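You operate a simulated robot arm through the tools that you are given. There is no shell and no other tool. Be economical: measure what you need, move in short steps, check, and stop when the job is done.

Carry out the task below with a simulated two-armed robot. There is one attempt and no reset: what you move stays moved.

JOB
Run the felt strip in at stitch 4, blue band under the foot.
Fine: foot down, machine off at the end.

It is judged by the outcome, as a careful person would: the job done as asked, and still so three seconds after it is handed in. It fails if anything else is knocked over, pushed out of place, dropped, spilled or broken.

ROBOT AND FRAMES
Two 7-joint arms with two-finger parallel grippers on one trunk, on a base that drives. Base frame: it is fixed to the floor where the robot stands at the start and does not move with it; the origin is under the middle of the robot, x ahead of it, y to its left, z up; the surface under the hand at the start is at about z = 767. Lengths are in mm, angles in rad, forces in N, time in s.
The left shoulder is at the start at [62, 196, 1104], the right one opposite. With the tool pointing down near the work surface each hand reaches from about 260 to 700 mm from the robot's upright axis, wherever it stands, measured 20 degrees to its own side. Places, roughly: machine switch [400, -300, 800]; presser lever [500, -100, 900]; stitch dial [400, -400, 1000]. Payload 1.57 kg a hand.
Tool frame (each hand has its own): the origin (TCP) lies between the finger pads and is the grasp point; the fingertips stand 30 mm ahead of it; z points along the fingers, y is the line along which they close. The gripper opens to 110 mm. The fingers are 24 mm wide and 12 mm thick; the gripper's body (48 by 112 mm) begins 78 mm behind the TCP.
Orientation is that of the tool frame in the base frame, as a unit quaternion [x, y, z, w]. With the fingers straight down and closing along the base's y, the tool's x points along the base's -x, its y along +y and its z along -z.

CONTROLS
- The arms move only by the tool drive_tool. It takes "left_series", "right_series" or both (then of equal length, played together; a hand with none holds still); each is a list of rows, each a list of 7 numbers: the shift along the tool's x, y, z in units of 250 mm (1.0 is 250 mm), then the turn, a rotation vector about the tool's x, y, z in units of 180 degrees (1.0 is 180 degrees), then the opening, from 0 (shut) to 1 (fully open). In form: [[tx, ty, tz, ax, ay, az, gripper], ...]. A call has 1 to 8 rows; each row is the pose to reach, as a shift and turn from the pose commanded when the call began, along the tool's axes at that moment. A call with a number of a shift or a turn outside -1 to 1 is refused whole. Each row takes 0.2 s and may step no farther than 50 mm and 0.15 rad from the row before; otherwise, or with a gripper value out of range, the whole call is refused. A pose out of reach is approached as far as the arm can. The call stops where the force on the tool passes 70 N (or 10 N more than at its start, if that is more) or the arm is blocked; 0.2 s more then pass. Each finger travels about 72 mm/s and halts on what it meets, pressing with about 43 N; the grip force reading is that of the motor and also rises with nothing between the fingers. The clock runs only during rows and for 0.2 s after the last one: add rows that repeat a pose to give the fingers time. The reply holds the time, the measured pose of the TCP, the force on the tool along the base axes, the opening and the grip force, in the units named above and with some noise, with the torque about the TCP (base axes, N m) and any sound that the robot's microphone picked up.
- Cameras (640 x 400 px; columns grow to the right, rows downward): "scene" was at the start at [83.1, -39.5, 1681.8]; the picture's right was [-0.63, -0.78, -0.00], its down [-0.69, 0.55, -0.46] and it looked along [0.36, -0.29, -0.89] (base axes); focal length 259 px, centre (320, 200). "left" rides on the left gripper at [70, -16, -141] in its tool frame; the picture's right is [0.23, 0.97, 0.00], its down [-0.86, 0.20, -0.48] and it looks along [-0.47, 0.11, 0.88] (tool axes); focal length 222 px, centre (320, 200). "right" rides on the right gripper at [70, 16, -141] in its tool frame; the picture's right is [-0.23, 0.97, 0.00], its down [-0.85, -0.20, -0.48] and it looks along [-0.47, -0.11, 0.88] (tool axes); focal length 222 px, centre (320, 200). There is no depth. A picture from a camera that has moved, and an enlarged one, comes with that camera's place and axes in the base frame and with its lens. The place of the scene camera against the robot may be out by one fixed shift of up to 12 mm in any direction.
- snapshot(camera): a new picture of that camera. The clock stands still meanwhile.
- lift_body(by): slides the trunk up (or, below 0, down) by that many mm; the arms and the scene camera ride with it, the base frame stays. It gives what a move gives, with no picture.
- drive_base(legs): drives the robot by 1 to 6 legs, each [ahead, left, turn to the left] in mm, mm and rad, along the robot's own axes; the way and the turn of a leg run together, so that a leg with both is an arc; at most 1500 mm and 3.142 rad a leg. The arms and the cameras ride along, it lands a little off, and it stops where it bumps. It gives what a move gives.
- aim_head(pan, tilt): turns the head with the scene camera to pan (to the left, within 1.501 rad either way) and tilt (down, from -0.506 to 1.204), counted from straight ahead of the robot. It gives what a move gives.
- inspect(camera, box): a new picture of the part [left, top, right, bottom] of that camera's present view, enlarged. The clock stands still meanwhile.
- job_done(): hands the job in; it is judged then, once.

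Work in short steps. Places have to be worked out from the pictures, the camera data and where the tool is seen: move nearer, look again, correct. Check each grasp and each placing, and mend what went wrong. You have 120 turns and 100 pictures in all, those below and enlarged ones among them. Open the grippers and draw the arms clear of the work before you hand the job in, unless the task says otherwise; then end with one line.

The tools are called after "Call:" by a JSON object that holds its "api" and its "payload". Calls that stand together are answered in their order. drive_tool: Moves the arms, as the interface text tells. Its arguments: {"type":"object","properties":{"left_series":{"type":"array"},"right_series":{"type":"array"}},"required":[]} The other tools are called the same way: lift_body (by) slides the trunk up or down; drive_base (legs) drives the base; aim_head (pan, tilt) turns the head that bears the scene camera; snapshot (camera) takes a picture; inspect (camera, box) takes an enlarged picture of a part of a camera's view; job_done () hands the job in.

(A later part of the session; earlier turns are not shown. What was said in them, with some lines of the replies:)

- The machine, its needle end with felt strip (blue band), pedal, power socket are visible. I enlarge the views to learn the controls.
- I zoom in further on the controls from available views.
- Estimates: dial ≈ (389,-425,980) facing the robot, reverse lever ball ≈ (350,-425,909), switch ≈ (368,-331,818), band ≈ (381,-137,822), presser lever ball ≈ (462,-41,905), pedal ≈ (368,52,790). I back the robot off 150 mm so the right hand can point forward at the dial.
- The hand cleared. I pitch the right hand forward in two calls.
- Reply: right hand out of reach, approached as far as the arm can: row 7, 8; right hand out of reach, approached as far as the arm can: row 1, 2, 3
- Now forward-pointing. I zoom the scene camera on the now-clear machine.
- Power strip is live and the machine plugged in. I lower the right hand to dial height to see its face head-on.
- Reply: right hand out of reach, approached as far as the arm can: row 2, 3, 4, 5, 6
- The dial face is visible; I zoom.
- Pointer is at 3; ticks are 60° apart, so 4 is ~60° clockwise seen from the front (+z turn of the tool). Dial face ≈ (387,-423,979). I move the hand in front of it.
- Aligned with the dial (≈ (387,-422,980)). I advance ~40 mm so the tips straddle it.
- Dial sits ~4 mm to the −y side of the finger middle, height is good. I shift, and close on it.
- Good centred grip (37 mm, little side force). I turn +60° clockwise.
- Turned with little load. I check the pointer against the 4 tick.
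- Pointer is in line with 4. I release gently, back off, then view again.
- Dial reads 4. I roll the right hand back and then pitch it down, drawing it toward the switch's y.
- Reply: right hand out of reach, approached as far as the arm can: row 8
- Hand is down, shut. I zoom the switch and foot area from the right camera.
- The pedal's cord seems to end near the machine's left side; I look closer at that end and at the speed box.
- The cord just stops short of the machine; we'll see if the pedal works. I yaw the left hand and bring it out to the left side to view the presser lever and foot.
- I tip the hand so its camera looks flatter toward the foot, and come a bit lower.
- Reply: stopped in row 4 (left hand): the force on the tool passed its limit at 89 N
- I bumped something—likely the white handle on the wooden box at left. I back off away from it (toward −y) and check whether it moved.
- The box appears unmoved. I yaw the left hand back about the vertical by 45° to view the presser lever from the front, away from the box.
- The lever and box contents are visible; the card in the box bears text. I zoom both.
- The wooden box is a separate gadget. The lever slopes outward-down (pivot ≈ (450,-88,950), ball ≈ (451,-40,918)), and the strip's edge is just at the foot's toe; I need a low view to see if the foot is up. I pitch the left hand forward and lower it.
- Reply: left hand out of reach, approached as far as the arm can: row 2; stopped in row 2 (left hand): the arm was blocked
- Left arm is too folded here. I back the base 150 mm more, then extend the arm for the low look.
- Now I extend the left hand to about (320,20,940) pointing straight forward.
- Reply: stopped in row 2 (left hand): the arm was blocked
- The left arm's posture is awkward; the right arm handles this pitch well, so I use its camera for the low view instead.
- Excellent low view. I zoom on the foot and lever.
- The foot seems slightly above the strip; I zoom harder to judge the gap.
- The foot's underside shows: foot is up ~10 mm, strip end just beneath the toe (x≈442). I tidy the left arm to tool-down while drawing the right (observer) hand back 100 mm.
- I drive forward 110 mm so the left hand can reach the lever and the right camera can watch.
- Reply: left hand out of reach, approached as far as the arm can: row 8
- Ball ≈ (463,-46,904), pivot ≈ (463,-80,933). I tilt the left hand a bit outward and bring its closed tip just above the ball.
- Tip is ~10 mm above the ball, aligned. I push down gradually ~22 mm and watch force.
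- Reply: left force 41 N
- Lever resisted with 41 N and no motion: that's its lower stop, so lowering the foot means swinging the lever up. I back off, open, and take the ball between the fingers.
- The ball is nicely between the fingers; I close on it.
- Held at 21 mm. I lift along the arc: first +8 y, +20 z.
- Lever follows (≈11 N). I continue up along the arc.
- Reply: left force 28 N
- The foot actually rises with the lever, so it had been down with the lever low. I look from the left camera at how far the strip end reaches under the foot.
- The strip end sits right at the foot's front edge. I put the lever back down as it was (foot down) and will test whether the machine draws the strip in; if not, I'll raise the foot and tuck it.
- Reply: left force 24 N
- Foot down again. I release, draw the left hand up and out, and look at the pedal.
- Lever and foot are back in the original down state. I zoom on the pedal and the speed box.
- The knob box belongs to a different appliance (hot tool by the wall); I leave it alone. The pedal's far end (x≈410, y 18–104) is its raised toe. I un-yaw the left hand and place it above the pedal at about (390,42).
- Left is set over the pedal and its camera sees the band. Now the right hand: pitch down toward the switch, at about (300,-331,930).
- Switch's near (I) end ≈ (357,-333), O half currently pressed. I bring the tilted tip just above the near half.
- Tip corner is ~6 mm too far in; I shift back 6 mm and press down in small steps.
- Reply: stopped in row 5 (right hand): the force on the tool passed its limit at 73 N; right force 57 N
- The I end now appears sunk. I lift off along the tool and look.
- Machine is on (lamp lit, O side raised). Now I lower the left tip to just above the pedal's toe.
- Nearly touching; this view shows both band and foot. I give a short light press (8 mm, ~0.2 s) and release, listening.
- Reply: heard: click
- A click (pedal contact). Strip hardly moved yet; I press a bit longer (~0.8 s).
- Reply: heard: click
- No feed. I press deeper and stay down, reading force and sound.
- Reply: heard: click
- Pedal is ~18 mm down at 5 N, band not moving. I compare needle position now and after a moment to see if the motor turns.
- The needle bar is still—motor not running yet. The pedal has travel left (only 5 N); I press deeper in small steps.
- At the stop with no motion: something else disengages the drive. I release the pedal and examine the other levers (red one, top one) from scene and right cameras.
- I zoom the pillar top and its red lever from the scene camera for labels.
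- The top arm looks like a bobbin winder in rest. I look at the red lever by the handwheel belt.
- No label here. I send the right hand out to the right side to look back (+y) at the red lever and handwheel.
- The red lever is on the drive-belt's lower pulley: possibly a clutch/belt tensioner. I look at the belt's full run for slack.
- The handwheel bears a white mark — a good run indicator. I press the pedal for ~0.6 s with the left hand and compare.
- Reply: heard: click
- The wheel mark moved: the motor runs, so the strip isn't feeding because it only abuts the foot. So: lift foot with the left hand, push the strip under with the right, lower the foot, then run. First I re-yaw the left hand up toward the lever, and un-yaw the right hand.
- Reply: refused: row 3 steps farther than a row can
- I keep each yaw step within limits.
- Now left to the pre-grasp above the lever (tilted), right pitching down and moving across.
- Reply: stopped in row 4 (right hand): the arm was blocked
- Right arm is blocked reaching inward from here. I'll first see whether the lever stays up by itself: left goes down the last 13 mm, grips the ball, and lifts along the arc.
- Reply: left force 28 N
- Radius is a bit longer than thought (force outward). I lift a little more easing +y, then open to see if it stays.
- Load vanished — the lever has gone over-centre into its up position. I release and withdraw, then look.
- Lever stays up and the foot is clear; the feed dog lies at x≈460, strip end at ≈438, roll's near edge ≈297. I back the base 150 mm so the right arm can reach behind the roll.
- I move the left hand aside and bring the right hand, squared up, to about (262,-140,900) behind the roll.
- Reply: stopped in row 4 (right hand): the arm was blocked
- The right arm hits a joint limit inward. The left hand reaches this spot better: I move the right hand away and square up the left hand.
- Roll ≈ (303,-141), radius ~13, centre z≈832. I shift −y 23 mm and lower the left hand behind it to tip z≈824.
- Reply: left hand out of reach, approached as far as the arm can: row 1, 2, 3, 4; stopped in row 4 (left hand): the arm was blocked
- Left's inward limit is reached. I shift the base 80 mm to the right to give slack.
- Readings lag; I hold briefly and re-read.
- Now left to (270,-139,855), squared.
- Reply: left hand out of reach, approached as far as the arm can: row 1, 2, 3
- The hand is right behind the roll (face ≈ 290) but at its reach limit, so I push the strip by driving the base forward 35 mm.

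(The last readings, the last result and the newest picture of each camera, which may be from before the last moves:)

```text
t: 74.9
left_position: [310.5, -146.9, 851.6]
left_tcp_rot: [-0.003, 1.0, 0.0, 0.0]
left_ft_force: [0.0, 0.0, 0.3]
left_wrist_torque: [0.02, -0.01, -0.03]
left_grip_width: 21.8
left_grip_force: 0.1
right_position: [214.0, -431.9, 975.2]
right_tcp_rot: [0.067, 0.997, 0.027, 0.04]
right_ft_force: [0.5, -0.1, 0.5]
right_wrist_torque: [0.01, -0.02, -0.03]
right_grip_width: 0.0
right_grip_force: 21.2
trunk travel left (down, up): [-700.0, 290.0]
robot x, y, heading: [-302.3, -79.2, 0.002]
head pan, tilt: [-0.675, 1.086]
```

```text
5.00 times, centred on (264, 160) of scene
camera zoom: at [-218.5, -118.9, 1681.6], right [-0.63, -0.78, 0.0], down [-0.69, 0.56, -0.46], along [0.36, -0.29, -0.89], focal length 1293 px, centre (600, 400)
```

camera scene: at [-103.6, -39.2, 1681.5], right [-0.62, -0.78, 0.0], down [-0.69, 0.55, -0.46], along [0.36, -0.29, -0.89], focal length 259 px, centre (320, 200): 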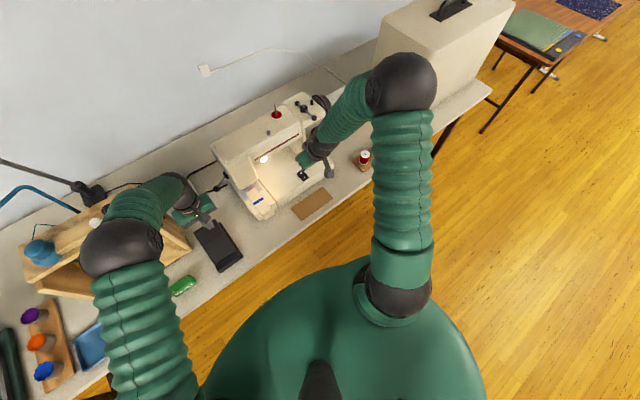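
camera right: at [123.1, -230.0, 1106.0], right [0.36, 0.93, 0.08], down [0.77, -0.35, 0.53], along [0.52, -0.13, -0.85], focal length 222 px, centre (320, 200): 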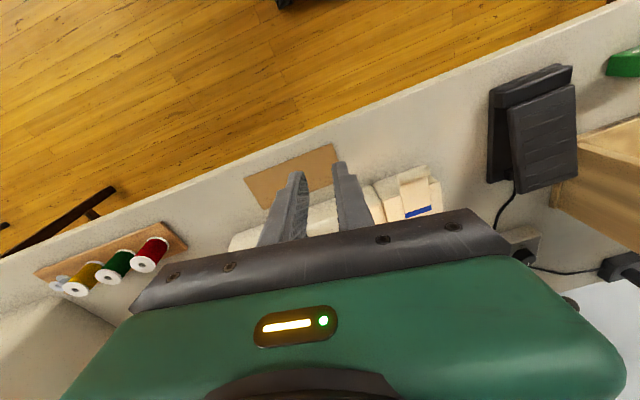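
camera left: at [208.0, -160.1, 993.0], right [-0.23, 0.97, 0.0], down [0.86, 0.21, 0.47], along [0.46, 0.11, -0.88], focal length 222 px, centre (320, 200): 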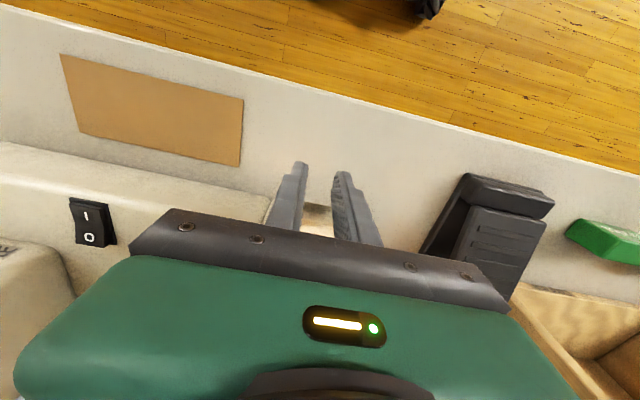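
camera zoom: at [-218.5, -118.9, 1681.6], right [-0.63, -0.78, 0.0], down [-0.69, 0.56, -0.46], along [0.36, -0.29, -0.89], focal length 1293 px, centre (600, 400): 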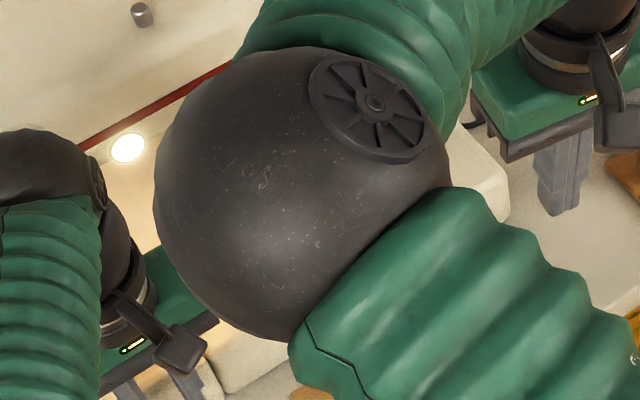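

TCP at x≈311, so the roll moved ~30 mm with no force. I raise the hand and look.

Call:
{"api": "drive_tool", "payload": {"left_series": [[0.04, 0, -0.06, 0, 0, 0, 0.2], [0.08, 0.04, -0.25, 0, 0, 0, 0.1], [0.08, 0.14, -0.42, 0, 0, 0, 0], [0.08, 0.28, -0.55, 0, 0, 0, 0], [0.08, 0.42, -0.6, 0, 0, 0, 0]]}}

Call:
{"api": "inspect", "payload": {"camera": "left", "box": [100, 20, 420, 220]}}

```text
t: 76.1
left_position: [354.2, -53.9, 1006.3]
left_tcp_rot: [-0.003, 1.0, -0.003, -0.002]
left_ft_force: [1.1, 1.1, -0.1]
left_wrist_torque: [-0.04, 0.01, -0.01]
left_grip_width: 0.0
left_grip_force: 21.4
left hand out of reach, approached as far as the arm can: row 1, 2, 3, 4, 5
right_position: [213.9, -425.9, 975.7]
right_tcp_rot: [0.066, 0.997, 0.023, 0.038]
right_ft_force: [-0.9, -0.2, -0.1]
right_wrist_torque: [-0.01, 0.0, 0.01]
right_grip_width: 0.0
right_grip_force: 21.0
trunk travel left (down, up): [-700.0, 290.0]
robot x, y, heading: [-300.6, -74.0, -0.001]
head pan, tilt: [-0.675, 1.086]
```

```text
2.00 times, centred on (260, 120) of left
camera zoom: at [284.6, -69.5, 1147.8], right [-0.23, 0.97, -0.01], down [0.86, 0.21, 0.47], along [0.46, 0.1, -0.88], focal length 444 px, centre (440, 360)
```

zoom: 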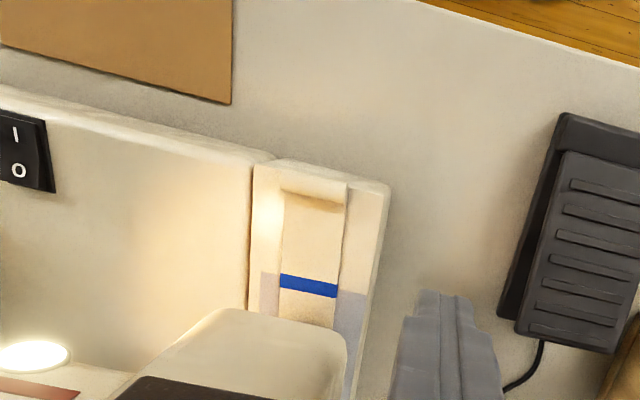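

Strip is tucked: band now at x≈414, strip end ≈473, beyond the feed dog (460). I raise both hands and drive back to the earlier station.

Call:
{"api": "drive_tool", "payload": {"left_series": [[0.04, 0, -0.1, 0, 0, 0, 0], [0.08, 0, -0.24, 0, 0, 0, 0], [0.12, 0, -0.3, 0, 0, 0, 0]], "right_series": [[0.06, 0, -0.1, 0, 0, 0, 0], [0.12, -0.05, -0.2, 0, 0, 0, 0], [0.16, -0.1, -0.3, 0, 0, 0, 0]]}}

Call:
{"api": "drive_base", "payload": {"legs": [[0, 75, 0], [115, 0, 0]]}}

Call:
{"api": "drive_tool", "payload": {"left_series": [[0, 0, 0, 0, 0, 0, 0], [0, 0, 0, 0, 0, 0, 0]]}}

```text
t: 76.9
left_position: [340.7, -62.0, 1083.9]
left_tcp_rot: [-0.003, 1.0, -0.002, -0.001]
left_ft_force: [-0.5, -0.5, 0.7]
left_wrist_torque: [-0.02, 0.0, -0.01]
left_grip_width: 0.0
left_grip_force: 21.5
left hand out of reach, approached as far as the arm can: row 1, 2, 3
right_position: [164.7, -452.7, 1047.0]
right_tcp_rot: [0.066, 0.997, 0.025, 0.039]
right_ft_force: [-1.1, 0.6, 0.0]
right_wrist_torque: [-0.01, -0.03, 0.0]
right_grip_width: 0.0
right_grip_force: 20.9
trunk travel left (down, up): [-700.0, 290.0]
robot x, y, heading: [-301.9, -73.5, 0.003]
head pan, tilt: [-0.675, 1.086]
```

```text
t: 78.7
left_position: [453.0, -10.9, 1086.2]
left_tcp_rot: [-0.001, 1.0, 0.007, -0.001]
left_ft_force: [-0.3, 0.2, -0.1]
left_wrist_torque: [0.06, 0.07, -0.02]
left_grip_width: 0.1
left_grip_force: 21.3
right_position: [274.7, -399.6, 1040.2]
right_tcp_rot: [0.068, 0.996, 0.034, 0.038]
right_ft_force: [1.2, -1.6, -0.1]
right_wrist_torque: [0.01, 0.04, -0.01]
right_grip_width: 0.0
right_grip_force: 21.7
trunk travel left (down, up): [-700.0, 290.0]
robot x, y, heading: [-190.9, -3.1, 0.001]
head pan, tilt: [-0.675, 1.086]
```

```text
t: 79.3
left_position: [453.1, 10.5, 1086.4]
left_tcp_rot: [-0.002, 1.0, -0.004, 0.0]
left_ft_force: [-0.2, 0.5, 0.2]
left_wrist_torque: [0.08, -0.02, 0.0]
left_grip_width: 0.0
left_grip_force: 21.7
right_position: [274.7, -379.3, 1048.9]
right_tcp_rot: [0.067, 0.997, 0.023, 0.039]
right_ft_force: [-0.2, 0.4, -0.4]
right_wrist_torque: [0.02, 0.0, 0.01]
right_grip_width: 0.0
right_grip_force: 21.7
trunk travel left (down, up): [-700.0, 290.0]
robot x, y, heading: [-189.2, -3.8, -0.006]
head pan, tilt: [-0.675, 1.086]
```

I tilt the left hand (tip inward) and put it above the raised lever ball ≈ (461,-32,980).

Call:
{"api": "drive_tool", "payload": {"left_series": [[-0.01, -0.05, 0.05, 0.037, 0, 0, 0], [-0.02, -0.1, 0.12, 0.074, 0, 0, 0], [-0.032, -0.146, 0.2, 0.11, 0, 0, 0]]}}

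Call:
{"api": "drive_tool", "payload": {"left_series": [[0, 0.02, 0.056, 0, 0, 0, 0], [0, 0.041, 0.113, 0, 0, 0, 0], [0, 0.061, 0.169, 0, 0, 0, 0], [0, 0.082, 0.226, 0, 0, 0, 0], [0, 0.102, 0.282, 0, 0, 0, 0], [0, 0.118, 0.327, 0, 0, 0, 0]]}}

Call:
{"api": "inspect", "payload": {"camera": "left", "box": [100, 40, 420, 240]}}

```text
t: 80.1
left_position: [476.8, -28.1, 1037.3]
left_tcp_rot: [-0.001, 0.984, -0.177, -0.003]
left_ft_force: [0.4, 0.1, 0.3]
left_wrist_torque: [0.01, 0.01, 0.01]
left_grip_width: 0.0
left_grip_force: 21.1
left hand out of reach, approached as far as the arm can: row 1, 2, 3
right_position: [277.3, -378.5, 1047.7]
right_tcp_rot: [0.068, 0.997, 0.023, 0.038]
right_ft_force: [-0.1, 0.3, 0.0]
right_wrist_torque: [0.02, 0.02, -0.01]
right_grip_width: 0.0
right_grip_force: 20.8
trunk travel left (down, up): [-700.0, 290.0]
robot x, y, heading: [-187.9, -2.7, -0.005]
head pan, tilt: [-0.675, 1.086]
```

```text
t: 81.5
left_position: [479.0, -29.8, 949.9]
left_tcp_rot: [-0.002, 0.985, -0.175, -0.002]
left_ft_force: [-0.8, 0.6, 0.1]
left_wrist_torque: [-0.02, 0.02, 0.02]
left_grip_width: 0.0
left_grip_force: 21.0
left hand out of reach, approached as far as the arm can: row 4, 5, 6
right_position: [274.5, -379.2, 1048.4]
right_tcp_rot: [0.068, 0.997, 0.024, 0.04]
right_ft_force: [0.6, 0.0, 0.0]
right_wrist_torque: [0.0, -0.04, -0.03]
right_grip_width: 0.2
right_grip_force: 21.8
trunk travel left (down, up): [-700.0, 290.0]
robot x, y, heading: [-191.3, -2.1, 0.002]
head pan, tilt: [-0.675, 1.086]
```

```text
2.00 times, centred on (260, 140) of left
camera zoom: at [409.0, 2.9, 1088.2], right [-0.23, 0.91, -0.34], down [0.86, 0.35, 0.38], along [0.46, -0.2, -0.86], focal length 444 px, centre (440, 320)
```

zoom: 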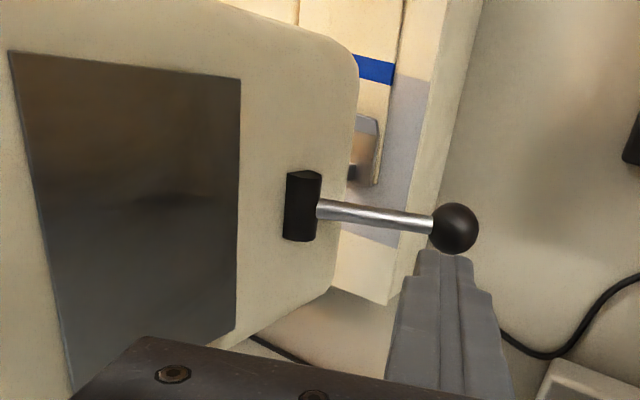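

The finger passed ~16 mm behind the lever without touching. I raise, correct −16 mm in x and check position.

Call:
{"api": "drive_tool", "payload": {"left_series": [[0, -0.05, -0.14, 0, 0, 0, 0], [0, -0.1, -0.28, 0, 0, 0, 0], [0.03, -0.118, -0.335, 0, 0, 0, 0], [0.072, -0.118, -0.335, 0, 0, 0, 0], [0.072, -0.118, -0.335, 0, 0, 0, 0]]}}

```text
t: 82.7
left_position: [475.7, -35.1, 1039.5]
left_tcp_rot: [0.0, 0.985, -0.174, -0.002]
left_ft_force: [0.3, 0.5, 0.3]
left_wrist_torque: [-0.03, 0.02, 0.04]
left_grip_width: 0.0
left_grip_force: 21.2
left hand out of reach, approached as far as the arm can: row 3, 4, 5
right_position: [275.7, -382.0, 1047.7]
right_tcp_rot: [0.068, 0.997, 0.025, 0.039]
right_ft_force: [-0.1, 0.4, -0.7]
right_wrist_torque: [0.04, 0.01, 0.0]
right_grip_width: 0.0
right_grip_force: 21.0
trunk travel left (down, up): [-700.0, 290.0]
robot x, y, heading: [-185.2, -3.9, 0.0]
head pan, tilt: [-0.675, 1.086]
```

The arm is clamped there in this posture; I shift it by driving the base back 14 mm.

Call:
{"api": "drive_base", "payload": {"legs": [[-14, 0, 0]]}}

Call:
{"api": "drive_tool", "payload": {"left_series": [[0, 0, 0, 0, 0, 0, 0], [0, 0, 0, 0, 0, 0, 0]]}}

```text
t: 83.5
left_position: [465.8, -34.3, 1037.0]
left_tcp_rot: [-0.001, 0.985, -0.174, -0.003]
left_ft_force: [0.2, 0.1, 0.0]
left_wrist_torque: [0.03, 0.02, -0.02]
left_grip_width: 0.3
left_grip_force: 22.0
right_position: [265.0, -382.7, 1044.9]
right_tcp_rot: [0.068, 0.997, 0.025, 0.036]
right_ft_force: [0.8, -0.8, -0.5]
right_wrist_torque: [-0.06, 0.04, -0.01]
right_grip_width: 0.0
right_grip_force: 21.8
trunk travel left (down, up): [-700.0, 290.0]
robot x, y, heading: [-201.9, -0.4, 0.005]
head pan, tilt: [-0.675, 1.086]
```

```text
t: 84.1
left_position: [462.0, -34.3, 1039.8]
left_tcp_rot: [-0.001, 0.985, -0.173, -0.002]
left_ft_force: [-0.1, -0.7, 0.3]
left_wrist_torque: [-0.03, 0.02, -0.01]
left_grip_width: 0.0
left_grip_force: 21.5
right_position: [261.0, -382.7, 1047.0]
right_tcp_rot: [0.068, 0.997, 0.025, 0.039]
right_ft_force: [-0.3, -0.6, -0.1]
right_wrist_torque: [0.01, 0.01, -0.02]
right_grip_width: 0.0
right_grip_force: 21.5
trunk travel left (down, up): [-700.0, 290.0]
robot x, y, heading: [-201.7, -2.5, 0.0]
head pan, tilt: [-0.675, 1.086]
```

x is right now. I push down with a slight +y shift.

Call:
{"api": "drive_tool", "payload": {"left_series": [[0, 0.05, 0.045, 0, 0, 0, 0], [0, 0.071, 0.102, 0, 0, 0, 0], [0, 0.091, 0.158, 0, 0, 0, 0], [0, 0.112, 0.215, 0, 0, 0, 0], [0, 0.132, 0.271, 0, 0, 0, 0], [0, 0.152, 0.326, 0, 0, 0, 0], [0, 0.16, 0.345, 0, 0, 0, 0]]}}

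```text
t: 85.7
left_position: [465.2, -26.2, 946.4]
left_tcp_rot: [0.0, 0.985, -0.174, -0.001]
left_ft_force: [2.8, -0.1, 8.7]
left_wrist_torque: [-0.11, -0.05, 0.04]
left_grip_width: 0.0
left_grip_force: 21.2
left hand out of reach, approached as far as the arm can: row 1, 2, 3, 4, 5, 6, 7
right_position: [259.1, -382.0, 1049.1]
right_tcp_rot: [0.067, 0.997, 0.025, 0.04]
right_ft_force: [-1.0, 0.6, -0.6]
right_wrist_torque: [-0.04, 0.0, -0.02]
right_grip_width: 0.2
right_grip_force: 21.5
trunk travel left (down, up): [-700.0, 290.0]
robot x, y, heading: [-200.5, -0.3, 0.001]
head pan, tilt: [-0.675, 1.086]
```

Contact at tip z≈918, where the down-stop was. I press a touch more to seat it and look.

Call:
{"api": "drive_tool", "payload": {"left_series": [[0, 0.008, 0.022, 0, 0, 0, 0], [0, 0.008, 0.022, 0, 0, 0, 0]]}}

Call:
{"api": "inspect", "payload": {"camera": "left", "box": [180, 0, 436, 160]}}

```text
t: 86.3
left_position: [464.3, -26.6, 945.5]
left_tcp_rot: [-0.001, 0.984, -0.177, 0.005]
left_ft_force: [8.5, 1.5, 36.2]
left_wrist_torque: [-0.44, -0.19, 0.08]
left_grip_width: 0.0
left_grip_force: 21.7
right_position: [257.1, -382.1, 1049.6]
right_tcp_rot: [0.067, 0.997, 0.025, 0.041]
right_ft_force: [0.5, -0.6, 0.4]
right_wrist_torque: [0.04, 0.01, 0.01]
right_grip_width: 0.0
right_grip_force: 21.2
trunk travel left (down, up): [-700.0, 290.0]
robot x, y, heading: [-199.0, -2.4, 0.0]
head pan, tilt: [-0.675, 1.086]
```

```text
2.50 times, centred on (308, 80) of left
camera zoom: at [392.3, 6.9, 1083.2], right [-0.23, 0.91, -0.34], down [0.85, 0.36, 0.39], along [0.47, -0.2, -0.86], focal length 555 px, centre (350, 500)
```

zoom: 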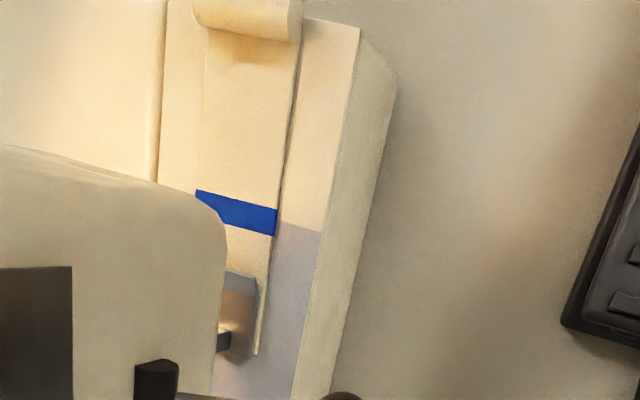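

Foot is down on the strip, with the strip end past the foot. I move the left hand back over the pedal.

Call:
{"api": "drive_tool", "payload": {"left_series": [[0, -0.05, -0.14, 0, 0, 0, 0], [0, -0.095, -0.263, 0, 0, 0, 0], [0.1, 0.0, -0.29, -0.037, 0, 0, 0], [0.2, 0.1, -0.31, -0.074, 0, 0, 0], [0.3, 0.18, -0.32, -0.11, 0, 0, 0], [0.3, 0.18, -0.32, -0.11, 0, 0, 0]]}}

```text
t: 87.7
left_position: [455.5, 19.7, 1005.2]
left_tcp_rot: [-0.001, 1.0, -0.001, -0.003]
left_ft_force: [0.6, -0.9, -0.8]
left_wrist_torque: [0.0, -0.05, -0.02]
left_grip_width: 0.0
left_grip_force: 21.2
left hand out of reach, approached as far as the arm can: row 3, 4, 5, 6
right_position: [260.1, -383.0, 1047.7]
right_tcp_rot: [0.068, 0.997, 0.025, 0.039]
right_ft_force: [0.7, 0.0, 0.3]
right_wrist_torque: [0.04, 0.03, -0.05]
right_grip_width: 0.3
right_grip_force: 20.7
trunk travel left (down, up): [-700.0, 290.0]
robot x, y, heading: [-202.1, -4.6, -0.0]
head pan, tilt: [-0.675, 1.086]
```

The arm's clamped in x, so I use the base: back 65, left 23, to set the hand over the pedal toe.

Call:
{"api": "drive_base", "payload": {"legs": [[-65, 23, 0]]}}

Call:
{"api": "drive_tool", "payload": {"left_series": [[0, 0, 0.1, 0, 0, 0, 0], [0, 0, 0.25, 0, 0, 0, 0], [0, 0, 0.4, 0, 0, 0, 0], [0, 0, 0.5, 0, 0, 0, 0], [0, 0, 0.53, 0, 0, 0, 0]]}}

Call:
{"api": "snapshot", "payload": {"camera": "left"}}

```text
t: 88.7
left_position: [395.0, 34.1, 1002.3]
left_tcp_rot: [-0.001, 1.0, 0.002, -0.005]
left_ft_force: [0.2, 0.6, -0.2]
left_wrist_torque: [0.03, 0.01, 0.01]
left_grip_width: 0.0
left_grip_force: 21.6
right_position: [199.2, -367.9, 1042.6]
right_tcp_rot: [0.068, 0.997, 0.029, 0.037]
right_ft_force: [-0.5, 0.0, 0.1]
right_wrist_torque: [0.0, -0.04, 0.0]
right_grip_width: 0.1
right_grip_force: 21.3
trunk travel left (down, up): [-700.0, 290.0]
robot x, y, heading: [-265.5, 18.0, 0.001]
head pan, tilt: [-0.675, 1.086]
```

```text
t: 89.9
left_position: [389.1, 43.7, 874.0]
left_tcp_rot: [-0.001, 1.0, -0.004, -0.001]
left_ft_force: [0.5, -0.2, 0.4]
left_wrist_torque: [-0.04, 0.0, 0.01]
left_grip_width: 0.0
left_grip_force: 21.4
right_position: [192.9, -358.4, 1050.1]
right_tcp_rot: [0.067, 0.997, 0.023, 0.041]
right_ft_force: [1.6, 0.5, -0.2]
right_wrist_torque: [-0.01, 0.02, 0.01]
right_grip_width: 0.1
right_grip_force: 21.1
trunk travel left (down, up): [-700.0, 290.0]
robot x, y, heading: [-265.6, 15.1, 0.001]
head pan, tilt: [-0.675, 1.086]
```

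```text
5 pictures are left
camera left: at [320.1, 27.4, 1016.1], right [-0.23, 0.97, -0.01], down [0.86, 0.2, 0.48], along [0.46, 0.1, -0.88], focal length 222 px, centre (320, 200)
```

left: 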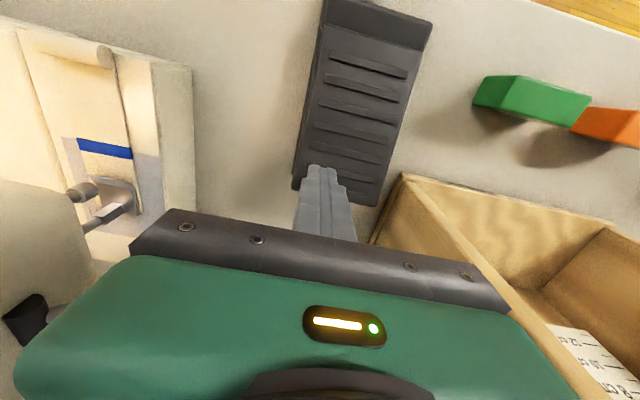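

Well placed: band x≈414, needs ≈ +40 mm to be at foot centre (~455). I give a short light press (~0.3 s) and check.

Call:
{"api": "drive_tool", "payload": {"left_series": [[0, 0, 0.07, 0, 0, 0, 0], [0, 0, 0.11, 0, 0, 0, 0], [0, 0, 0.11, 0, 0, 0, 0], [0, 0, 0.04, 0, 0, 0, 0]]}}

Call:
{"api": "inspect", "payload": {"camera": "left", "box": [0, 80, 240, 230]}}

```text
t: 90.9
left_position: [387.5, 41.5, 864.3]
left_tcp_rot: [0.0, 1.0, -0.003, -0.002]
left_ft_force: [0.6, -0.8, -0.6]
left_wrist_torque: [0.02, -0.02, 0.03]
left_grip_width: 0.1
left_grip_force: 21.5
left hand out of reach, approached as far as the arm can: row 1, 2, 3
right_position: [191.6, -360.8, 1049.1]
right_tcp_rot: [0.069, 0.996, 0.024, 0.041]
right_ft_force: [1.2, 0.2, -0.3]
right_wrist_torque: [-0.01, 0.02, -0.01]
right_grip_width: 0.0
right_grip_force: 21.4
trunk travel left (down, up): [-700.0, 290.0]
robot x, y, heading: [-266.1, 20.0, -0.001]
head pan, tilt: [-0.675, 1.086]
```

```text
2.67 times, centred on (120, 155) of left
camera zoom: at [317.6, 24.7, 1006.5], right [-0.23, 0.97, 0.0], down [0.86, 0.2, 0.48], along [0.46, 0.11, -0.88], focal length 592 px, centre (853, 320)
```

zoom: 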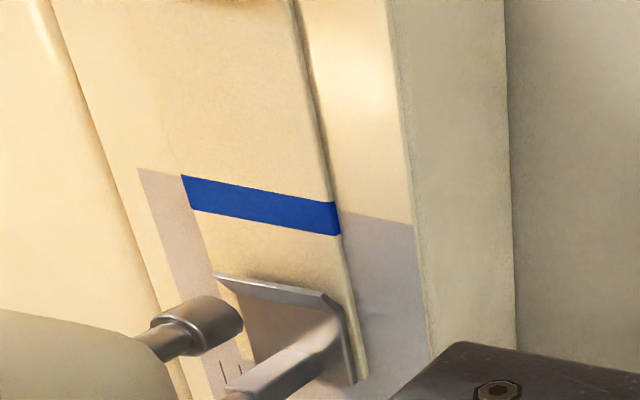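

No click: the hand didn't get down far enough. Toe edge x≈441, foot rear ≈476, so target band ≈ 459 (+45 mm). I step down slightly to see what I get.

Call:
{"api": "drive_tool", "payload": {"left_series": [[0, 0, 0.04, 0, 0, 0, 0]]}}

```text
t: 91.3
left_position: [384.4, 41.6, 856.0]
left_tcp_rot: [0.0, 1.0, -0.001, -0.001]
left_ft_force: [0.7, -0.5, 2.9]
left_wrist_torque: [-0.01, -0.05, 0.02]
left_grip_width: 0.0
left_grip_force: 21.1
left hand out of reach, approached as far as the arm can: row 1
right_position: [192.0, -360.8, 1049.4]
right_tcp_rot: [0.068, 0.996, 0.025, 0.041]
right_ft_force: [0.3, 0.0, 0.0]
right_wrist_torque: [-0.01, 0.01, 0.01]
right_grip_width: 0.0
right_grip_force: 21.2
trunk travel left (down, up): [-700.0, 290.0]
robot x, y, heading: [-268.5, 19.6, -0.002]
head pan, tilt: [-0.675, 1.086]
```

Contact (2.9 N). Now a short 8 mm press and release.

Call:
{"api": "drive_tool", "payload": {"left_series": [[0, 0, 0.02, 0, 0, 0, 0], [0, 0, 0.04, 0, 0, 0, 0], [0, 0, 0.04, 0, 0, 0, 0], [0, 0, -0.02, 0, 0, 0, 0]]}}

```text
t: 92.3
left_position: [383.2, 41.3, 861.4]
left_tcp_rot: [0.0, 1.0, -0.001, -0.003]
left_ft_force: [0.0, 0.4, 0.0]
left_wrist_torque: [-0.02, -0.01, -0.01]
left_grip_width: 0.0
left_grip_force: 21.4
right_position: [191.5, -361.5, 1049.4]
right_tcp_rot: [0.068, 0.996, 0.025, 0.041]
right_ft_force: [-0.6, -0.6, 0.1]
right_wrist_torque: [0.02, -0.01, 0.01]
right_grip_width: 0.2
right_grip_force: 21.7
trunk travel left (down, up): [-700.0, 290.0]
robot x, y, heading: [-266.7, 19.9, 0.005]
head pan, tilt: [-0.675, 1.086]
heard: click
```

Click: the pedal made contact. I look at the band.

Call:
{"api": "inspect", "payload": {"camera": "left", "box": [0, 80, 240, 230]}}

```text
2.67 times, centred on (120, 155) of left
camera zoom: at [313.3, 25.1, 1002.2], right [-0.23, 0.97, 0.0], down [0.86, 0.2, 0.47], along [0.46, 0.11, -0.88], focal length 592 px, centre (853, 320)
```

zoom: 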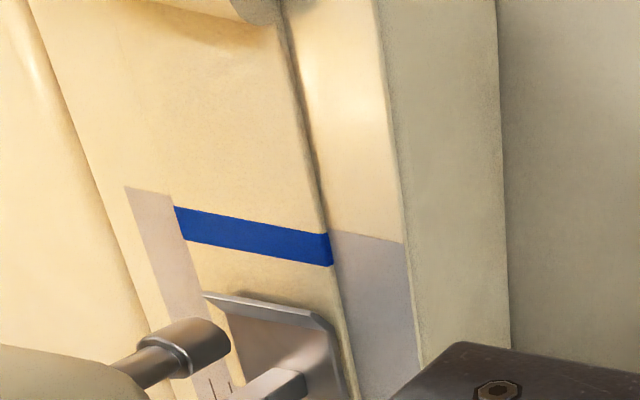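

Feed works: ~5.5 mm forward (band ≈ 419). ~40 mm remain. I press at the same depth 0.8 s longer, then re-measure.

Call:
{"api": "drive_tool", "payload": {"left_series": [[0, 0, 0.04, 0, 0, 0, 0], [0, 0, 0.06, 0, 0, 0, 0], [0, 0, 0.06, 0, 0, 0, 0], [0, 0, 0.06, 0, 0, 0, 0], [0, 0, 0.06, 0, 0, 0, 0], [0, 0, 0.06, 0, 0, 0, 0], [0, 0, 0.06, 0, 0, 0, 0], [0, 0, 0, 0, 0, 0, 0]]}}

Call:
{"api": "inspect", "payload": {"camera": "left", "box": [0, 80, 240, 230]}}

```text
t: 94.1
left_position: [383.5, 40.1, 861.0]
left_tcp_rot: [0.0, 1.0, -0.001, -0.002]
left_ft_force: [-0.2, -0.4, 0.7]
left_wrist_torque: [0.0, 0.04, 0.01]
left_grip_width: 0.1
left_grip_force: 21.2
right_position: [192.7, -360.7, 1048.4]
right_tcp_rot: [0.069, 0.996, 0.026, 0.04]
right_ft_force: [0.1, -0.2, -0.3]
right_wrist_torque: [0.0, 0.01, 0.0]
right_grip_width: 0.0
right_grip_force: 21.8
trunk travel left (down, up): [-700.0, 290.0]
robot x, y, heading: [-267.8, 17.4, -0.001]
head pan, tilt: [-0.675, 1.086]
```

```text
2.67 times, centred on (120, 155) of left
camera zoom: at [313.3, 25.3, 1002.2], right [-0.23, 0.97, 0.0], down [0.86, 0.2, 0.47], along [0.46, 0.11, -0.88], focal length 592 px, centre (853, 320)
```

zoom: 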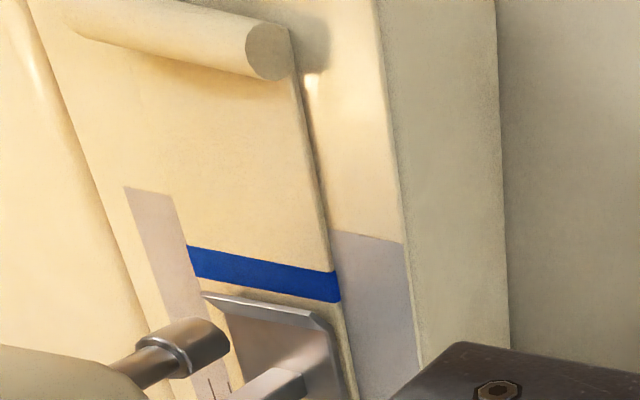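

Band now ≈ 432.6 (+13.3 mm for that press). About 26.5 mm remain: two identical presses.

Call:
{"api": "drive_tool", "payload": {"left_series": [[0, 0, 0.04, 0, 0, 0, 0], [0, 0, 0.06, 0, 0, 0, 0], [0, 0, 0.06, 0, 0, 0, 0], [0, 0, 0.06, 0, 0, 0, 0], [0, 0, 0.06, 0, 0, 0, 0], [0, 0, 0.06, 0, 0, 0, 0], [0, 0, 0.06, 0, 0, 0, 0], [0, 0, 0, 0, 0, 0, 0]]}}

Call:
{"api": "drive_tool", "payload": {"left_series": [[0, 0, 0.04, 0, 0, 0, 0], [0, 0, 0.06, 0, 0, 0, 0], [0, 0, 0.06, 0, 0, 0, 0], [0, 0, 0.06, 0, 0, 0, 0], [0, 0, 0.06, 0, 0, 0, 0], [0, 0, 0.06, 0, 0, 0, 0], [0, 0, 0, 0, 0, 0, 0]]}}

Call:
{"api": "inspect", "payload": {"camera": "left", "box": [0, 80, 240, 230]}}

```text
t: 95.9
left_position: [384.8, 40.3, 859.8]
left_tcp_rot: [0.0, 1.0, -0.002, -0.002]
left_ft_force: [-0.3, 0.4, -1.0]
left_wrist_torque: [0.01, -0.01, 0.02]
left_grip_width: 0.0
left_grip_force: 21.1
right_position: [192.8, -362.1, 1049.0]
right_tcp_rot: [0.068, 0.996, 0.025, 0.042]
right_ft_force: [-0.5, 0.4, -0.4]
right_wrist_torque: [-0.01, 0.02, 0.01]
right_grip_width: 0.1
right_grip_force: 21.2
trunk travel left (down, up): [-700.0, 290.0]
robot x, y, heading: [-264.8, 21.5, 0.001]
head pan, tilt: [-0.675, 1.086]
```

```text
t: 97.5
left_position: [383.0, 41.9, 859.8]
left_tcp_rot: [0.0, 1.0, -0.001, -0.002]
left_ft_force: [-0.1, -1.6, -0.5]
left_wrist_torque: [0.01, 0.0, 0.04]
left_grip_width: 0.2
left_grip_force: 21.5
right_position: [192.9, -361.7, 1048.5]
right_tcp_rot: [0.069, 0.996, 0.025, 0.041]
right_ft_force: [0.3, -0.2, -1.1]
right_wrist_torque: [0.0, -0.01, 0.02]
right_grip_width: 0.0
right_grip_force: 21.3
trunk travel left (down, up): [-700.0, 290.0]
robot x, y, heading: [-265.2, 15.7, 0.002]
head pan, tilt: [-0.675, 1.086]
heard: click
```

```text
2.67 times, centred on (120, 155) of left
camera zoom: at [313.5, 25.9, 1002.1], right [-0.23, 0.97, 0.0], down [0.86, 0.2, 0.47], along [0.46, 0.11, -0.88], focal length 592 px, centre (853, 320)
```

zoom: 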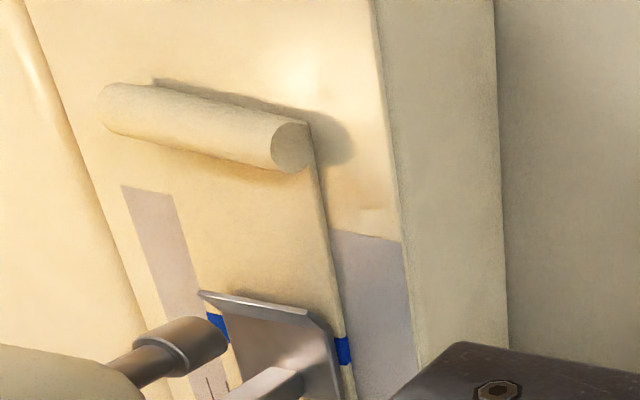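

Band lies at x≈459, centred under the foot (441–476). Done feeding. I lift the left hand high off the pedal and drive forward 70 mm so the right hand can reach the switch.

Call:
{"api": "drive_tool", "payload": {"left_series": [[0, 0, -0.15, 0, 0, 0, 0], [0, 0, -0.32, 0, 0, 0, 0], [0, 0, -0.5, 0, 0, 0, 0], [0, 0, -0.68, 0, 0, 0, 0]]}}

Call:
{"api": "drive_base", "payload": {"legs": [[70, 0, 0]]}}

Call:
{"api": "drive_tool", "payload": {"right_series": [[0, 0, 0.04, 0.0023, -0.033, -0.015, 0], [0, 0, 0.08, 0.0047, -0.066, -0.03, 0], [0, 0, 0.12, 0.007, -0.0987, -0.0459, 0], [0, 0, 0.12, 0.007, -0.0987, -0.0459, 0]]}}

```text
t: 98.5
left_position: [387.5, 40.4, 1033.0]
left_tcp_rot: [0.001, 1.0, -0.001, -0.003]
left_ft_force: [-0.8, -0.2, 0.3]
left_wrist_torque: [0.01, 0.02, 0.0]
left_grip_width: 0.0
left_grip_force: 21.0
left hand out of reach, approached as far as the arm can: row 2, 3, 4
right_position: [191.7, -362.2, 1048.7]
right_tcp_rot: [0.068, 0.997, 0.026, 0.041]
right_ft_force: [0.4, 0.0, 0.1]
right_wrist_torque: [0.0, -0.04, -0.02]
right_grip_width: 0.0
right_grip_force: 21.5
trunk travel left (down, up): [-700.0, 290.0]
robot x, y, heading: [-266.7, 16.3, -0.001]
head pan, tilt: [-0.675, 1.086]
```

```text
t: 99.5
left_position: [451.6, 39.1, 1036.3]
left_tcp_rot: [0.001, 1.0, -0.001, 0.0]
left_ft_force: [-0.6, 0.4, -0.9]
left_wrist_torque: [0.0, -0.01, 0.01]
left_grip_width: 0.0
left_grip_force: 21.6
right_position: [255.9, -362.7, 1050.5]
right_tcp_rot: [0.069, 0.996, 0.026, 0.043]
right_ft_force: [-0.4, -0.1, 0.3]
right_wrist_torque: [0.0, -0.01, -0.03]
right_grip_width: 0.0
right_grip_force: 20.9
trunk travel left (down, up): [-700.0, 290.0]
robot x, y, heading: [-196.3, 19.3, -0.002]
head pan, tilt: [-0.675, 1.086]
```

```text
t: 100.5
left_position: [455.5, 37.4, 1032.3]
left_tcp_rot: [0.0, 1.0, -0.001, -0.001]
left_ft_force: [0.3, -0.1, 0.9]
left_wrist_torque: [-0.02, -0.02, -0.01]
left_grip_width: 0.0
left_grip_force: 21.2
right_position: [261.3, -362.8, 1019.4]
right_tcp_rot: [0.002, 0.981, 0.0, 0.196]
right_ft_force: [-0.6, 0.0, -0.5]
right_wrist_torque: [-0.01, 0.02, 0.02]
right_grip_width: 0.0
right_grip_force: 21.6
trunk travel left (down, up): [-700.0, 290.0]
robot x, y, heading: [-193.1, 17.4, -0.004]
head pan, tilt: [-0.675, 1.086]
```

Tilted as before. I move to just above the O half of the switch, ≈(379,-334,885).

Call:
{"api": "drive_tool", "payload": {"right_series": [[-0.046, 0.03, 0.135, 0, 0, 0, 0], [-0.092, 0.06, 0.27, 0, 0, 0, 0], [-0.137, 0.09, 0.405, 0, 0, 0, 0], [-0.183, 0.11, 0.54, 0, 0, 0, 0], [-0.229, 0.116, 0.676, 0, 0, 0, 0]]}}

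```text
t: 101.7
left_position: [458.3, 38.1, 1032.8]
left_tcp_rot: [0.0, 1.0, 0.0, -0.001]
left_ft_force: [0.8, 0.1, -0.8]
left_wrist_torque: [-0.01, 0.0, -0.02]
left_grip_width: 0.0
left_grip_force: 21.3
right_position: [379.8, -333.3, 885.3]
right_tcp_rot: [0.003, 0.981, 0.001, 0.196]
right_ft_force: [0.3, -0.2, -0.9]
right_wrist_torque: [0.03, -0.01, 0.01]
right_grip_width: 0.0
right_grip_force: 21.4
trunk travel left (down, up): [-700.0, 290.0]
robot x, y, heading: [-203.9, 19.5, -0.002]
head pan, tilt: [-0.675, 1.086]
```

Positioned. I press down in steps.

Call:
{"api": "drive_tool", "payload": {"right_series": [[0.018, 0, 0.044, 0, 0, 0, 0], [0.031, 0, 0.074, 0, 0, 0, 0], [0.0385, 0, 0.0925, 0, 0, 0, 0], [0.046, 0, 0.111, 0, 0, 0, 0], [0.052, 0, 0.126, 0, 0, 0, 0], [0.0585, 0, 0.1406, 0, 0, 0, 0]]}}

```text
t: 103.0
left_position: [449.8, 43.4, 1036.1]
left_tcp_rot: [0.001, 1.0, -0.003, 0.0]
left_ft_force: [0.3, 0.3, -0.8]
left_wrist_torque: [0.03, 0.03, 0.0]
left_grip_width: 0.0
left_grip_force: 21.0
right_position: [383.4, -333.9, 863.6]
right_tcp_rot: [0.003, 0.978, -0.006, 0.209]
right_ft_force: [-13.8, 3.3, 45.1]
right_wrist_torque: [0.11, 0.47, -0.15]
right_grip_width: 0.1
right_grip_force: 21.6
trunk travel left (down, up): [-700.0, 290.0]
robot x, y, heading: [-202.4, 20.9, -0.006]
head pan, tilt: [-0.675, 1.086]
stopped in row 6 (right hand): the force on the tool passed its limit at 74 N (the readings are from after the stop); the commanded pose is now the measured one
```

Same force signature as before. I lift off and use the last picture to confirm the switch and lamp.

Call:
{"api": "drive_tool", "payload": {"right_series": [[0.02, 0, -0.08, 0, 0, 0, 0], [0.08, 0, -0.2, 0, 0, 0, 0], [0.14, 0, -0.36, 0, 0, 0, 0]]}}

Call:
{"api": "inspect", "payload": {"camera": "right", "box": [270, 60, 558, 240]}}

```text
t: 103.8
left_position: [454.7, 41.2, 1033.2]
left_tcp_rot: [0.001, 1.0, -0.002, -0.002]
left_ft_force: [-0.7, 0.1, 0.6]
left_wrist_torque: [-0.03, -0.02, 0.01]
left_grip_width: 0.2
left_grip_force: 21.4
right_position: [314.1, -332.7, 925.7]
right_tcp_rot: [0.002, 0.979, -0.004, 0.204]
right_ft_force: [0.4, -0.9, -0.3]
right_wrist_torque: [0.0, -0.03, -0.01]
right_grip_width: 0.0
right_grip_force: 21.0
trunk travel left (down, up): [-700.0, 290.0]
robot x, y, heading: [-197.4, 15.7, -0.001]
head pan, tilt: [-0.675, 1.086]
```

```text
2.22 times, centred on (414, 150) of right
camera zoom: at [193.6, -315.2, 1025.9], right [0.21, 0.97, 0.08], down [0.59, -0.2, 0.78], along [0.78, -0.12, -0.62], focal length 494 px, centre (111, 311)
```

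zoom: 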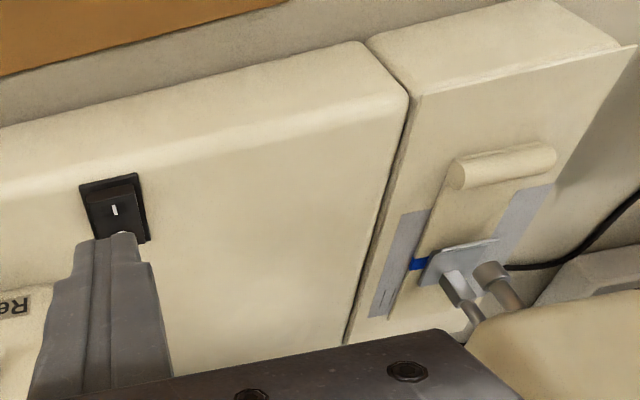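

Switch is off (lamp out), band under the lowered foot. I open the grippers, raise the right hand and back the robot clear.

Call:
{"api": "drive_tool", "payload": {"right_series": [[0.08, 0, -0.15, 0, 0, 0, 0.2], [0.16, 0, -0.3, 0, 0, 0, 0.6], [0.2, 0, -0.4, 0, 0, 0, 1], [0.2, 0, -0.4, 0, 0, 0, 1]]}}

Call:
{"api": "drive_base", "payload": {"legs": [[-200, 0, 0]]}}

Call:
{"api": "drive_tool", "payload": {"left_series": [[0, 0, 0, 0, 0, 0, 0.4], [0, 0, 0, 0, 0, 0, 0.8], [0, 0, 0, 0, 0, 0, 1], [0, 0, 0, 0, 0, 0, 1]]}}

```text
t: 104.8
left_position: [456.0, 39.2, 1033.8]
left_tcp_rot: [0.001, 1.0, -0.001, -0.001]
left_ft_force: [0.3, -0.3, -0.4]
left_wrist_torque: [-0.02, -0.01, 0.04]
left_grip_width: 0.0
left_grip_force: 21.1
right_position: [231.3, -334.4, 996.3]
right_tcp_rot: [0.002, 0.979, -0.003, 0.203]
right_ft_force: [-0.5, -0.1, 0.1]
right_wrist_torque: [-0.03, -0.01, -0.01]
right_grip_width: 110.1
right_grip_force: 0.0
trunk travel left (down, up): [-700.0, 290.0]
robot x, y, heading: [-196.7, 17.7, -0.002]
head pan, tilt: [-0.675, 1.086]
```

```text
t: 106.4
left_position: [256.0, 37.9, 1030.5]
left_tcp_rot: [0.001, 1.0, 0.0, -0.003]
left_ft_force: [0.8, -0.3, -0.3]
left_wrist_torque: [-0.01, 0.01, -0.02]
left_grip_width: 0.1
left_grip_force: 21.0
right_position: [32.0, -333.7, 994.4]
right_tcp_rot: [0.002, 0.979, -0.002, 0.203]
right_ft_force: [0.6, -0.9, -0.2]
right_wrist_torque: [-0.02, 0.0, -0.04]
right_grip_width: 110.0
right_grip_force: 0.1
trunk travel left (down, up): [-700.0, 290.0]
robot x, y, heading: [-397.1, 19.1, -0.001]
head pan, tilt: [-0.675, 1.086]
```

```text
t: 107.4
left_position: [253.8, 38.3, 1033.1]
left_tcp_rot: [0.002, 1.0, -0.001, -0.001]
left_ft_force: [-0.7, -0.1, 0.3]
left_wrist_torque: [0.0, 0.02, 0.01]
left_grip_width: 110.1
left_grip_force: 0.1
right_position: [28.8, -333.9, 997.7]
right_tcp_rot: [0.003, 0.979, -0.003, 0.205]
right_ft_force: [-0.3, 0.3, -0.1]
right_wrist_torque: [-0.01, -0.02, -0.02]
right_grip_width: 110.0
right_grip_force: 0.1
trunk travel left (down, up): [-700.0, 290.0]
robot x, y, heading: [-401.5, 21.1, -0.005]
head pan, tilt: [-0.675, 1.086]
```

Everything is in its final state and the arms are clear; I hand the job in.

Call:
{"api": "job_done", "payload": {}}

```text
The job is handed in.
```

The felt strip is run in at stitch 4 with the blue band under the lowered foot and the machine switched off; on the way the left hand bumped the wooden box beside the machine, which showed no visible shift.
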